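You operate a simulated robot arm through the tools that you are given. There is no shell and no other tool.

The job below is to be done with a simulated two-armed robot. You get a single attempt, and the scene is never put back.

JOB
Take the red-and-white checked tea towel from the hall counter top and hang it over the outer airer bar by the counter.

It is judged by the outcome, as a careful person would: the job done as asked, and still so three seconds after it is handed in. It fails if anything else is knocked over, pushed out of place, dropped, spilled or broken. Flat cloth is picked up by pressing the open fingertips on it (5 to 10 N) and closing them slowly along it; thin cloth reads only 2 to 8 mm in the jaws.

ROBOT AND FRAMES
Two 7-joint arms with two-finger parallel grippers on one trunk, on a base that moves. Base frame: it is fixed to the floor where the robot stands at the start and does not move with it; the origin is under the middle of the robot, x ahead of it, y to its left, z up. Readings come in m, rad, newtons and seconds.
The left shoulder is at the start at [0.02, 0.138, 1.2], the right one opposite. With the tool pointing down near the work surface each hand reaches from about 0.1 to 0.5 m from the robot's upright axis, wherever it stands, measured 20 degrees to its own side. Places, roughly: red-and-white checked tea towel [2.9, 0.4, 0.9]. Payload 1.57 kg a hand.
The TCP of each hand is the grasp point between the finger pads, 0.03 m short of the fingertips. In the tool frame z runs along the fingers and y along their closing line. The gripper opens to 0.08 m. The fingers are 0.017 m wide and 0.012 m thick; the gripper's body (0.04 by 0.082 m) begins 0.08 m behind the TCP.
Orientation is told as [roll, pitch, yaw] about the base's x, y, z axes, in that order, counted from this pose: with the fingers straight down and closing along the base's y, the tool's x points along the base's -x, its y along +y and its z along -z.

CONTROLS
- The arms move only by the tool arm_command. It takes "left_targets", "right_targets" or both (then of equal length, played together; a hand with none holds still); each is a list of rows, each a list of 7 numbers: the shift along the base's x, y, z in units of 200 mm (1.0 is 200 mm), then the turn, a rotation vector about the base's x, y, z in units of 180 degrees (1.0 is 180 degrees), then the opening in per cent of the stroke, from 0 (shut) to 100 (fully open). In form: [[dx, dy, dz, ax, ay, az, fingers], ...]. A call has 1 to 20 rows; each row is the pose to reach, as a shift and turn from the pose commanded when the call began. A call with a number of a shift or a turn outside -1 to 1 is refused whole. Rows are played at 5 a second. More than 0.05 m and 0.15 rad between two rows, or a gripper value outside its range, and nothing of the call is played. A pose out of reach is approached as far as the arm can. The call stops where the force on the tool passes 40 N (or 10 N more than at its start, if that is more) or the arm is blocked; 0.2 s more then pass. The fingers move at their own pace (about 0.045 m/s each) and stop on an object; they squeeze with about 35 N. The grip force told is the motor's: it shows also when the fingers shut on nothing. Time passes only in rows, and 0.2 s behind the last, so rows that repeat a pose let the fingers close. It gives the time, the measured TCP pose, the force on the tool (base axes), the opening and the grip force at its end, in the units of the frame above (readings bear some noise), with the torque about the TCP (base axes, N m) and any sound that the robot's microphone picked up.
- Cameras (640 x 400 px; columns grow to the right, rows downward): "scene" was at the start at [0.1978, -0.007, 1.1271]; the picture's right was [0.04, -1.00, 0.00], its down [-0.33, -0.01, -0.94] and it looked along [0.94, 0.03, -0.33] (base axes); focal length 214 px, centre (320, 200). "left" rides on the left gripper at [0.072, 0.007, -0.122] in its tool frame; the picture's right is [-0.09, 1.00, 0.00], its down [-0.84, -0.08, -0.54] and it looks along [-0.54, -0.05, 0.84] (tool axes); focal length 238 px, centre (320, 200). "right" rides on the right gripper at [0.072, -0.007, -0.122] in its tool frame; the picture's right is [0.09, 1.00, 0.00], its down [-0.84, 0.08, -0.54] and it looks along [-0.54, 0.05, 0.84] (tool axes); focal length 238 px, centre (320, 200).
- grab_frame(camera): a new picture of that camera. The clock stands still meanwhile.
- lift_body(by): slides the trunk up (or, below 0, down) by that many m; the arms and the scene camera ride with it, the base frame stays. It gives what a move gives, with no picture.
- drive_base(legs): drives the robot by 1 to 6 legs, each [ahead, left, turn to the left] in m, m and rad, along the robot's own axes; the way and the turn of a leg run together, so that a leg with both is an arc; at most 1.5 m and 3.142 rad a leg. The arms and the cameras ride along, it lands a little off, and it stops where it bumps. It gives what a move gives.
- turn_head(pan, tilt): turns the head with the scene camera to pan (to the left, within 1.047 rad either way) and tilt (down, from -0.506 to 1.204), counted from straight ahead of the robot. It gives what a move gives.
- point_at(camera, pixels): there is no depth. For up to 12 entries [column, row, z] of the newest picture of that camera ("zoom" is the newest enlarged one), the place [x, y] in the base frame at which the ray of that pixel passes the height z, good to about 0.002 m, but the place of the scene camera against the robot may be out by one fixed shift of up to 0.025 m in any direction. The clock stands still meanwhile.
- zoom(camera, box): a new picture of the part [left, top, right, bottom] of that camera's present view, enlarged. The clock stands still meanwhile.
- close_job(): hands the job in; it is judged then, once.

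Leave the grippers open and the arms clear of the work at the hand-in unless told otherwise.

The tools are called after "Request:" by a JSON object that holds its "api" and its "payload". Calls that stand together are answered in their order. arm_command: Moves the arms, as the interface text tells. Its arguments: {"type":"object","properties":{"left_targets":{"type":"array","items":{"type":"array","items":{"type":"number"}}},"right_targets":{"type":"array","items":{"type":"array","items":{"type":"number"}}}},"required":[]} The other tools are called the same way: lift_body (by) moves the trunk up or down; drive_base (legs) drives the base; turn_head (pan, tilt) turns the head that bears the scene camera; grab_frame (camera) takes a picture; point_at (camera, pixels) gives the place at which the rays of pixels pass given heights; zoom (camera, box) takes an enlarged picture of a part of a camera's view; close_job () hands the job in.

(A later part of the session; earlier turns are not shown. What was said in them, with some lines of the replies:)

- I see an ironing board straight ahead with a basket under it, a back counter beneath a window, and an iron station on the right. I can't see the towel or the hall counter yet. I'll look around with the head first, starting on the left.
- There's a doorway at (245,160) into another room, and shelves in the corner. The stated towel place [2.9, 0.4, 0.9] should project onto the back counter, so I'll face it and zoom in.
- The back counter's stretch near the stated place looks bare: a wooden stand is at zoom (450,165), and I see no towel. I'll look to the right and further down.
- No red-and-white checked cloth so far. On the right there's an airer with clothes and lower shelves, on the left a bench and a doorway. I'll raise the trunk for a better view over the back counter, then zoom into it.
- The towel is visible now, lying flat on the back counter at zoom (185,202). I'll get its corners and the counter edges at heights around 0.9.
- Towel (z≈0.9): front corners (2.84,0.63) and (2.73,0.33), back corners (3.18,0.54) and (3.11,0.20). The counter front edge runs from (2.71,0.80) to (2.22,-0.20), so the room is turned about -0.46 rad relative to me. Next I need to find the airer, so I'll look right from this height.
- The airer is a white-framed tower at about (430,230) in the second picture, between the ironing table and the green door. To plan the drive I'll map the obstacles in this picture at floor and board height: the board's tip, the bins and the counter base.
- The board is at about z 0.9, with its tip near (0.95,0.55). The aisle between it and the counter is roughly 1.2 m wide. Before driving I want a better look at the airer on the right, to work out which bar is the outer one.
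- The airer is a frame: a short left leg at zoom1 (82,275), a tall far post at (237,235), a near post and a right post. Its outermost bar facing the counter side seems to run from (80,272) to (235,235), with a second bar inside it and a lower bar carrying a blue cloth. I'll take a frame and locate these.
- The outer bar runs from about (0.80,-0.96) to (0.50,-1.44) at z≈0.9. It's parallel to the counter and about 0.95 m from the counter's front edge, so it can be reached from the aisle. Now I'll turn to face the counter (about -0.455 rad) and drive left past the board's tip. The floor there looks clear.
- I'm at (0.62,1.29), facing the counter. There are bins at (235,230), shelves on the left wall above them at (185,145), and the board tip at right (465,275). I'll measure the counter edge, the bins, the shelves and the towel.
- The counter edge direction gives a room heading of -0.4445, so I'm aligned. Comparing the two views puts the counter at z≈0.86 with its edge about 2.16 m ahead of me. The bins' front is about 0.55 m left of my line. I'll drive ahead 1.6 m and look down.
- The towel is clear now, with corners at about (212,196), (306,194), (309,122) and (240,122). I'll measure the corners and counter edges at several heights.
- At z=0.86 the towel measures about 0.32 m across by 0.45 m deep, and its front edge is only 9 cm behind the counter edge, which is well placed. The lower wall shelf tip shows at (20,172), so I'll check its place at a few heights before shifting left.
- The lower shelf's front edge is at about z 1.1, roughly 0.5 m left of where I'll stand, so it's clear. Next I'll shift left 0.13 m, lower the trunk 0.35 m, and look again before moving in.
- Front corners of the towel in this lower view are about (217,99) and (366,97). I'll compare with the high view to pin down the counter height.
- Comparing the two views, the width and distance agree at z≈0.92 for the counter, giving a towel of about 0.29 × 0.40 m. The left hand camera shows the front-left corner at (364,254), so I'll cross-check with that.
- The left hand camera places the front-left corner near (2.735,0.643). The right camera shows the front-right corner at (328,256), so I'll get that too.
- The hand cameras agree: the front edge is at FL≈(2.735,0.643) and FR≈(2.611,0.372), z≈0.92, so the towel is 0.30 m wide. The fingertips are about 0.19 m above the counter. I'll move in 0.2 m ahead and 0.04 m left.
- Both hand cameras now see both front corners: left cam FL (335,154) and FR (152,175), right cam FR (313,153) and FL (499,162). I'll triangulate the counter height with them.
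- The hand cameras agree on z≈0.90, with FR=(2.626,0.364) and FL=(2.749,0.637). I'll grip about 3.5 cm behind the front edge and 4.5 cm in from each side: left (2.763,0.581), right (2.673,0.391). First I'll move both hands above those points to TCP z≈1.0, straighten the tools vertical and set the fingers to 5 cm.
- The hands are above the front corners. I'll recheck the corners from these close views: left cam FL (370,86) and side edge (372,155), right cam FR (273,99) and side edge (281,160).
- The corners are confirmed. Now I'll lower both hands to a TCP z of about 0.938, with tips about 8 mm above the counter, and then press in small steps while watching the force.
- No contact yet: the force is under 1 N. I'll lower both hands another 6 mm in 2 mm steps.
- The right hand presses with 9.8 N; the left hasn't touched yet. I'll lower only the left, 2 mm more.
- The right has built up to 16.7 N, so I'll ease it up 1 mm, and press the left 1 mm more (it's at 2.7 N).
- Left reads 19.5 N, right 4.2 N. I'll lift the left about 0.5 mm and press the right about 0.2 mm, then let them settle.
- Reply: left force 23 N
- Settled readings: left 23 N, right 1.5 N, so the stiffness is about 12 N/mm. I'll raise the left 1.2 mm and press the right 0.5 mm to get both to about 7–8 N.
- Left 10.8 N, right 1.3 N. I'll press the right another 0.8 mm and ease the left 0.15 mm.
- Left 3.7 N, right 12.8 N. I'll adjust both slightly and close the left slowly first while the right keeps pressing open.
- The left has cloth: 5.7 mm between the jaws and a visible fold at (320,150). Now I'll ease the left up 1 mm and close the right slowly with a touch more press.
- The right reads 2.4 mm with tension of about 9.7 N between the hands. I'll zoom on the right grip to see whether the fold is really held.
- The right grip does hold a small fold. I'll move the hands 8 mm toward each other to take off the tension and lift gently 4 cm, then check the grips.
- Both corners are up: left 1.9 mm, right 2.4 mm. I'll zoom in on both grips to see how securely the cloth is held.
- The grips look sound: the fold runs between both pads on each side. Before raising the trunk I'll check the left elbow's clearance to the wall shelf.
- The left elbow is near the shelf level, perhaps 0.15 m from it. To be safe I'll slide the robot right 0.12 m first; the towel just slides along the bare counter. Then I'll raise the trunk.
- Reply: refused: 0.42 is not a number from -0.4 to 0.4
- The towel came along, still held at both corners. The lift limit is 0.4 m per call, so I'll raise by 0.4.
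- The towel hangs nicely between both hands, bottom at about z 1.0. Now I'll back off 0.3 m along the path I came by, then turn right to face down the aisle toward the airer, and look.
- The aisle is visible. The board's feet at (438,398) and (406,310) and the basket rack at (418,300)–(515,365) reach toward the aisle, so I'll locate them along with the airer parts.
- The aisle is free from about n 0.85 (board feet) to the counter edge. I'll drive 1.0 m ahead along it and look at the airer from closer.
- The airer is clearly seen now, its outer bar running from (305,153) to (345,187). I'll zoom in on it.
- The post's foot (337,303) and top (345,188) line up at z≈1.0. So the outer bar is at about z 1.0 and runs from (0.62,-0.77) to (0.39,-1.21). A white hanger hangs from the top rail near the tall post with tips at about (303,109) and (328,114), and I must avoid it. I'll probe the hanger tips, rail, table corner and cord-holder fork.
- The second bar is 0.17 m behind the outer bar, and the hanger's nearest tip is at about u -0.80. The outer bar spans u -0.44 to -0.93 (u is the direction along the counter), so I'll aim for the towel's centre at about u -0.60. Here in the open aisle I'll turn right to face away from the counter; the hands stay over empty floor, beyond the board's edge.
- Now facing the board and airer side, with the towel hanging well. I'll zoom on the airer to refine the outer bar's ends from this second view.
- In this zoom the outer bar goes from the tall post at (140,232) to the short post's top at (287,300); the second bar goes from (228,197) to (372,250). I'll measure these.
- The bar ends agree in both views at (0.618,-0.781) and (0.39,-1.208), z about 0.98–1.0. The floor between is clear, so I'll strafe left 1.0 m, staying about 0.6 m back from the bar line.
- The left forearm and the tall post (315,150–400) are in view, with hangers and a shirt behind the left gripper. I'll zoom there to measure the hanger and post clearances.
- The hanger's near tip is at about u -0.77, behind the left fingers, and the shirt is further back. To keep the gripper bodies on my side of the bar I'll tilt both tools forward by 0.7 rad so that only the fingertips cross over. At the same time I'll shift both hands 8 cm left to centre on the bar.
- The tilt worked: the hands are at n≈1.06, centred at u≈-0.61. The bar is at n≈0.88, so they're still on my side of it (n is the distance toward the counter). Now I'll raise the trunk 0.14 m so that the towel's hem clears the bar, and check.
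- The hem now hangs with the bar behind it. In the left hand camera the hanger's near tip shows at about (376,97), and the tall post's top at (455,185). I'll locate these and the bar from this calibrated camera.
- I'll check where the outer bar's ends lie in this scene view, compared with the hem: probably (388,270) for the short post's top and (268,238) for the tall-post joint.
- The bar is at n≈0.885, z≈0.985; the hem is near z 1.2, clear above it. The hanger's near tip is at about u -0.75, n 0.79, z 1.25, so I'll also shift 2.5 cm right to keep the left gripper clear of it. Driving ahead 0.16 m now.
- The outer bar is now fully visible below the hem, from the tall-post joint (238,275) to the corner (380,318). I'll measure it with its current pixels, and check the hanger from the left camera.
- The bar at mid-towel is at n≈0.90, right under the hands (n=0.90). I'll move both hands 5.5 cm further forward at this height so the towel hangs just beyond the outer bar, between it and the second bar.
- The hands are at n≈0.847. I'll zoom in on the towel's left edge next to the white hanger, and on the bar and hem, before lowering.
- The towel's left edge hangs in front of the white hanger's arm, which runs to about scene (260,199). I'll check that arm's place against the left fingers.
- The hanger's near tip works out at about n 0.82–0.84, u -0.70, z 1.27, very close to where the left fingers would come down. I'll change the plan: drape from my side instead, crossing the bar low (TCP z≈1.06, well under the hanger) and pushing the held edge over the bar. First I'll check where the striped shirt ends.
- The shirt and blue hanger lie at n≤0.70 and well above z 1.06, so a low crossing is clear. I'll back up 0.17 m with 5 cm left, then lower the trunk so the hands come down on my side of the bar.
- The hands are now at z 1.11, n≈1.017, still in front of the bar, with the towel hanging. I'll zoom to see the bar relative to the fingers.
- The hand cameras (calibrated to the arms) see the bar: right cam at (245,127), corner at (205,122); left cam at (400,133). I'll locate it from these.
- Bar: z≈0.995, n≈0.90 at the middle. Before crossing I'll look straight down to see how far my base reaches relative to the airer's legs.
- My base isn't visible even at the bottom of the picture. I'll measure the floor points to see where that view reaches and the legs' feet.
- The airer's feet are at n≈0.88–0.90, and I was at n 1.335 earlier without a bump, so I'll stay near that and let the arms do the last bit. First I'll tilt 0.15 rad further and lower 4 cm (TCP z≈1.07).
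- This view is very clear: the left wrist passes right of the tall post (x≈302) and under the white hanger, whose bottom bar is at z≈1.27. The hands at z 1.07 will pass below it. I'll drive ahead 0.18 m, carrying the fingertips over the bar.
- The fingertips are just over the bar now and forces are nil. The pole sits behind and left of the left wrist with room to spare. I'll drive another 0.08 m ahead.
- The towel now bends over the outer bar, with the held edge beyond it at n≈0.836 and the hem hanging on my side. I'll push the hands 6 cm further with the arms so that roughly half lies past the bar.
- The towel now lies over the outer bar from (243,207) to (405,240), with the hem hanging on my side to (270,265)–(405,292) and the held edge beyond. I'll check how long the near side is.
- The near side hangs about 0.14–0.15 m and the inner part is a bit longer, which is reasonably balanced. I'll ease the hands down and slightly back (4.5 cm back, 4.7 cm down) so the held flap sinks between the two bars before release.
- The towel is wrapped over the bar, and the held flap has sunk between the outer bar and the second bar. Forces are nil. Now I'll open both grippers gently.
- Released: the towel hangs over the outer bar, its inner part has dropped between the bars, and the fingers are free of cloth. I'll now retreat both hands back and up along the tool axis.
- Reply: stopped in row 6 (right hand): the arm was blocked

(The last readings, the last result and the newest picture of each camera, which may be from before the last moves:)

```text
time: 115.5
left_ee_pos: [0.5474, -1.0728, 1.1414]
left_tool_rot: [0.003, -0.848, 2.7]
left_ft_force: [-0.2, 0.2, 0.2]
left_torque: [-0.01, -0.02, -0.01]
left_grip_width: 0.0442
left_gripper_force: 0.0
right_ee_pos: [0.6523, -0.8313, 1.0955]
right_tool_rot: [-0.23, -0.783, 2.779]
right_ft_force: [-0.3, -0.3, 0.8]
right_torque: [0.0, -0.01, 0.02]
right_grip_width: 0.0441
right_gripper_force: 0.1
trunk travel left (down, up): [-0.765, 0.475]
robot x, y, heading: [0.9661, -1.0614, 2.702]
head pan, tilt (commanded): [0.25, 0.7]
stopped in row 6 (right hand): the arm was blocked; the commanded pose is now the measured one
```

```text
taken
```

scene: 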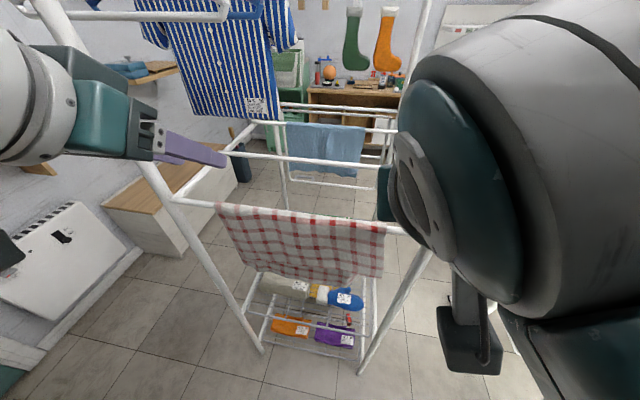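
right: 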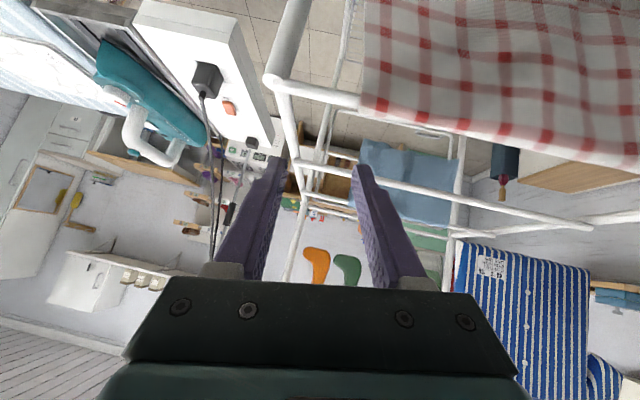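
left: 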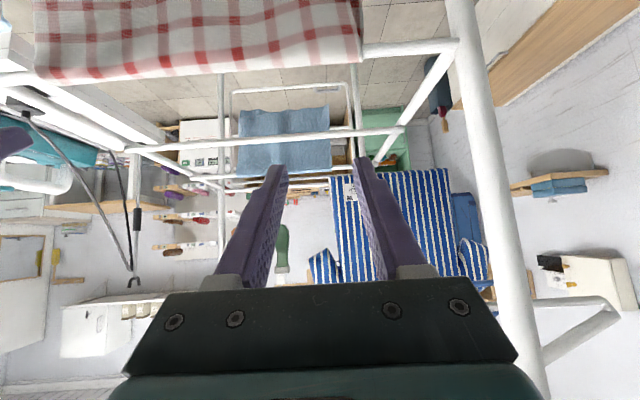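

The right arm stopped short at its limit (no force, no contact with the airer), and both hands are already on my side above the bar with the towel undisturbed. I'll back the base away 0.3 m; the aisle behind is clear.

Request:
{"api": "drive_base", "payload": {"legs": [[-0.28, 0, 0]]}}

Request:
{"api": "turn_head", "payload": {"pan": 0.2, "tilt": 0.5}}

Request:
{"api": "grab_frame", "payload": {"camera": "scene"}}

```text
time: 117.5
left_ee_pos: [0.7983, -1.1922, 1.1437]
left_tool_rot: [0.001, -0.848, 2.702]
left_ft_force: [-0.1, 0.5, 0.1]
left_torque: [0.02, -0.01, -0.02]
left_grip_width: 0.0438
left_gripper_force: 0.0
right_ee_pos: [0.9038, -0.9511, 1.0944]
right_tool_rot: [-0.229, -0.779, 2.777]
right_ft_force: [0.9, -0.1, -0.1]
right_torque: [-0.02, -0.02, -0.03]
right_grip_width: 0.0442
right_gripper_force: 0.1
trunk travel left (down, up): [-0.765, 0.475]
robot x, y, heading: [1.218, -1.1781, 2.696]
head pan, tilt (commanded): [0.25, 0.7]
```

```text
time: 118.2
left_ee_pos: [0.7991, -1.1916, 1.1413]
left_tool_rot: [0.001, -0.849, 2.702]
left_ft_force: [-0.3, 0.3, 0.2]
left_torque: [-0.01, 0.0, -0.01]
left_grip_width: 0.0439
left_gripper_force: 0.1
right_ee_pos: [0.9042, -0.9511, 1.0945]
right_tool_rot: [-0.23, -0.78, 2.779]
right_ft_force: [0.0, -0.2, 0.2]
right_torque: [0.0, 0.01, 0.0]
right_grip_width: 0.0441
right_gripper_force: 0.0
trunk travel left (down, up): [-0.765, 0.475]
robot x, y, heading: [1.2159, -1.1792, 2.7]
head pan, tilt (commanded): [0.201, 0.499]
```

```text
taken
```

scene: 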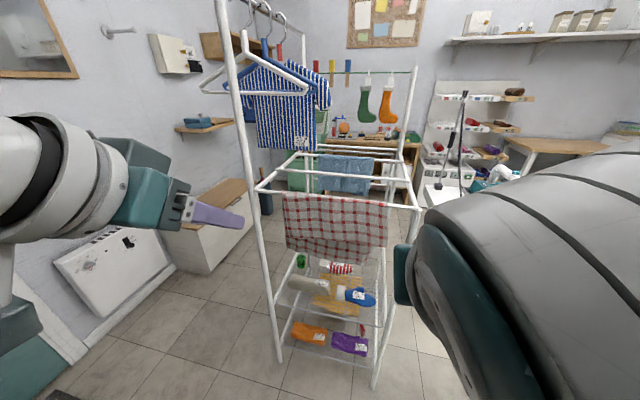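

The towel hangs on the outer bar at (335,225). I'll zoom in to inspect it and the airer's contents.

Request:
{"api": "zoom", "payload": {"camera": "scene", "box": [240, 140, 440, 265]}}

Request:
{"api": "zoom", "payload": {"camera": "scene", "box": [240, 240, 440, 365]}}

```text
3.20 times, centred on (340, 202) of scene
```

zoom: 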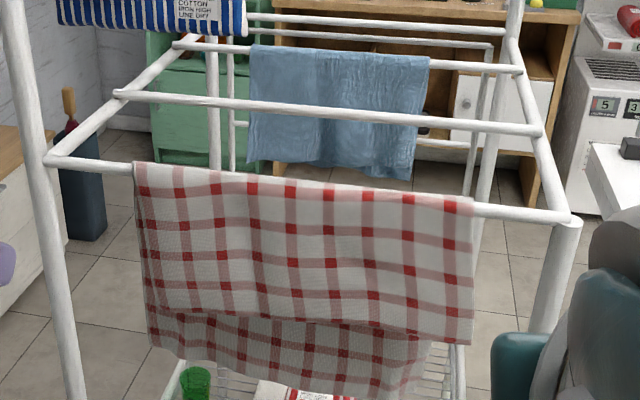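

```text
3.20 times, centred on (340, 302) of scene
```

zoom: 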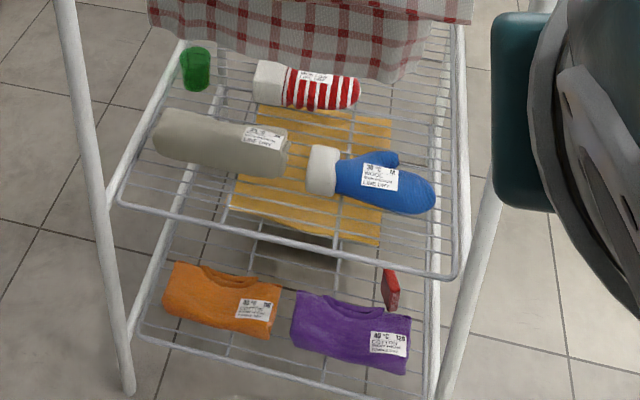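

The towel hangs neatly over the outer bar with both sides down. The hangers, socks, mitten, blue cloth and shelf items are all in place. I'll open both grippers fully and wait a moment to confirm that the towel stays put.

Request:
{"api": "arm_command", "payload": {"left_targets": [[0, 0, 0, 0, 0, 0, 100], [0, 0, 0, 0, 0, 0, 100], [0, 0, 0, 0, 0, 0, 100], [0, 0, 0, 0, 0, 0, 100], [0, 0, 0, 0, 0, 0, 100], [0, 0, 0, 0, 0, 0, 100], [0, 0, 0, 0, 0, 0, 100], [0, 0, 0, 0, 0, 0, 100], [0, 0, 0, 0, 0, 0, 100], [0, 0, 0, 0, 0, 0, 100]], "right_targets": [[0, 0, 0, 0, 0, 0, 100], [0, 0, 0, 0, 0, 0, 100], [0, 0, 0, 0, 0, 0, 100], [0, 0, 0, 0, 0, 0, 100], [0, 0, 0, 0, 0, 0, 100], [0, 0, 0, 0, 0, 0, 100], [0, 0, 0, 0, 0, 0, 100], [0, 0, 0, 0, 0, 0, 100], [0, 0, 0, 0, 0, 0, 100], [0, 0, 0, 0, 0, 0, 100]]}}

Request:
{"api": "zoom", "payload": {"camera": "scene", "box": [240, 140, 440, 265]}}

Request:
{"api": "turn_head", "payload": {"pan": -0.6, "tilt": 0.5}}

Request:
{"api": "grab_frame", "payload": {"camera": "scene"}}

```text
time: 120.4
left_ee_pos: [0.7991, -1.1926, 1.1415]
left_tool_rot: [0.0, -0.848, 2.703]
left_ft_force: [-0.2, 0.0, 0.3]
left_torque: [0.01, -0.01, 0.0]
left_grip_width: 0.0803
left_gripper_force: 0.1
right_ee_pos: [0.9043, -0.9521, 1.0954]
right_tool_rot: [-0.23, -0.779, 2.776]
right_ft_force: [0.5, -0.5, -0.1]
right_torque: [-0.03, -0.01, -0.02]
right_grip_width: 0.0801
right_gripper_force: 0.1
trunk travel left (down, up): [-0.765, 0.475]
robot x, y, heading: [1.218, -1.1804, 2.698]
head pan, tilt (commanded): [0.201, 0.499]
```

```text
3.20 times, centred on (340, 202) of scene
```

zoom: 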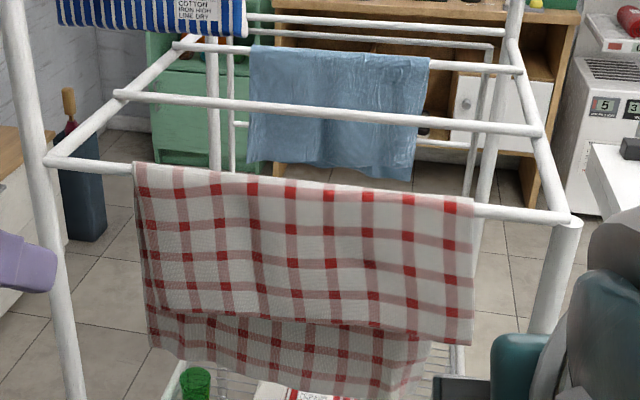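

```text
time: 121.5
left_ee_pos: [0.7998, -1.1929, 1.1413]
left_tool_rot: [0.001, -0.848, 2.703]
left_ft_force: [-0.2, -0.2, 0.4]
left_torque: [0.01, 0.02, 0.01]
left_grip_width: 0.0801
left_gripper_force: 0.1
right_ee_pos: [0.9049, -0.9516, 1.0936]
right_tool_rot: [-0.23, -0.781, 2.777]
right_ft_force: [0.2, 0.4, -2.0]
right_torque: [0.05, 0.01, 0.01]
right_grip_width: 0.0799
right_gripper_force: 0.0
trunk travel left (down, up): [-0.765, 0.475]
robot x, y, heading: [1.2155, -1.1779, 2.695]
head pan, tilt (commanded): [-0.6, 0.499]
```

```text
taken
```

scene: 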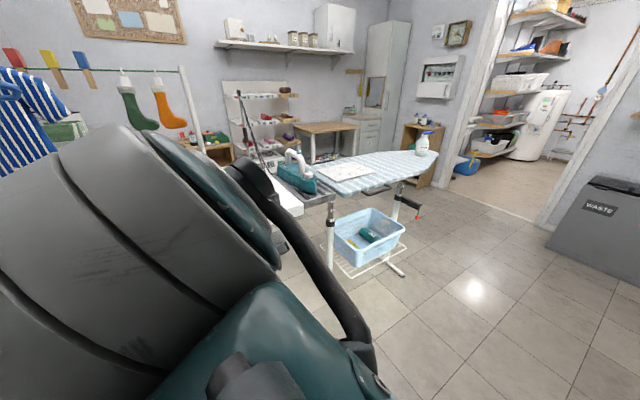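

The towel hasn't moved over several seconds. It lies over the outer bar with both sides hanging, the grippers are open and clear, and the board, bottle, iron and basket are untouched. I'm handing in the job.

Request:
{"api": "close_job", "payload": {}}

```text
The job is handed in.
```

The red-and-white checked tea towel is off the hall counter and hanging over the airer's outer bar on the counter side. The job is handed in.

- **Towel:** it hangs down on both sides of the bar, a little longer on the inner side. It didn't shift in the few seconds I watched it after letting go.
- **Everything else:** I saw nothing knocked over or moved. The hangers, shirt, blue cloth and shelf items on the airer look as they were, and so do the iron, bottle and basket.
- **One stop:** the right arm stopped short while pulling back, with no force reading. I took this to be the arm's own limit, as both hands were already clear of the towel and bar.
- **Which bar:** I took "the outer airer bar by the counter" to mean the bar on the airer's counter-facing side. I saw only that one airer.

Both grippers are open, and the arms are about 0.3 m back from the airer.
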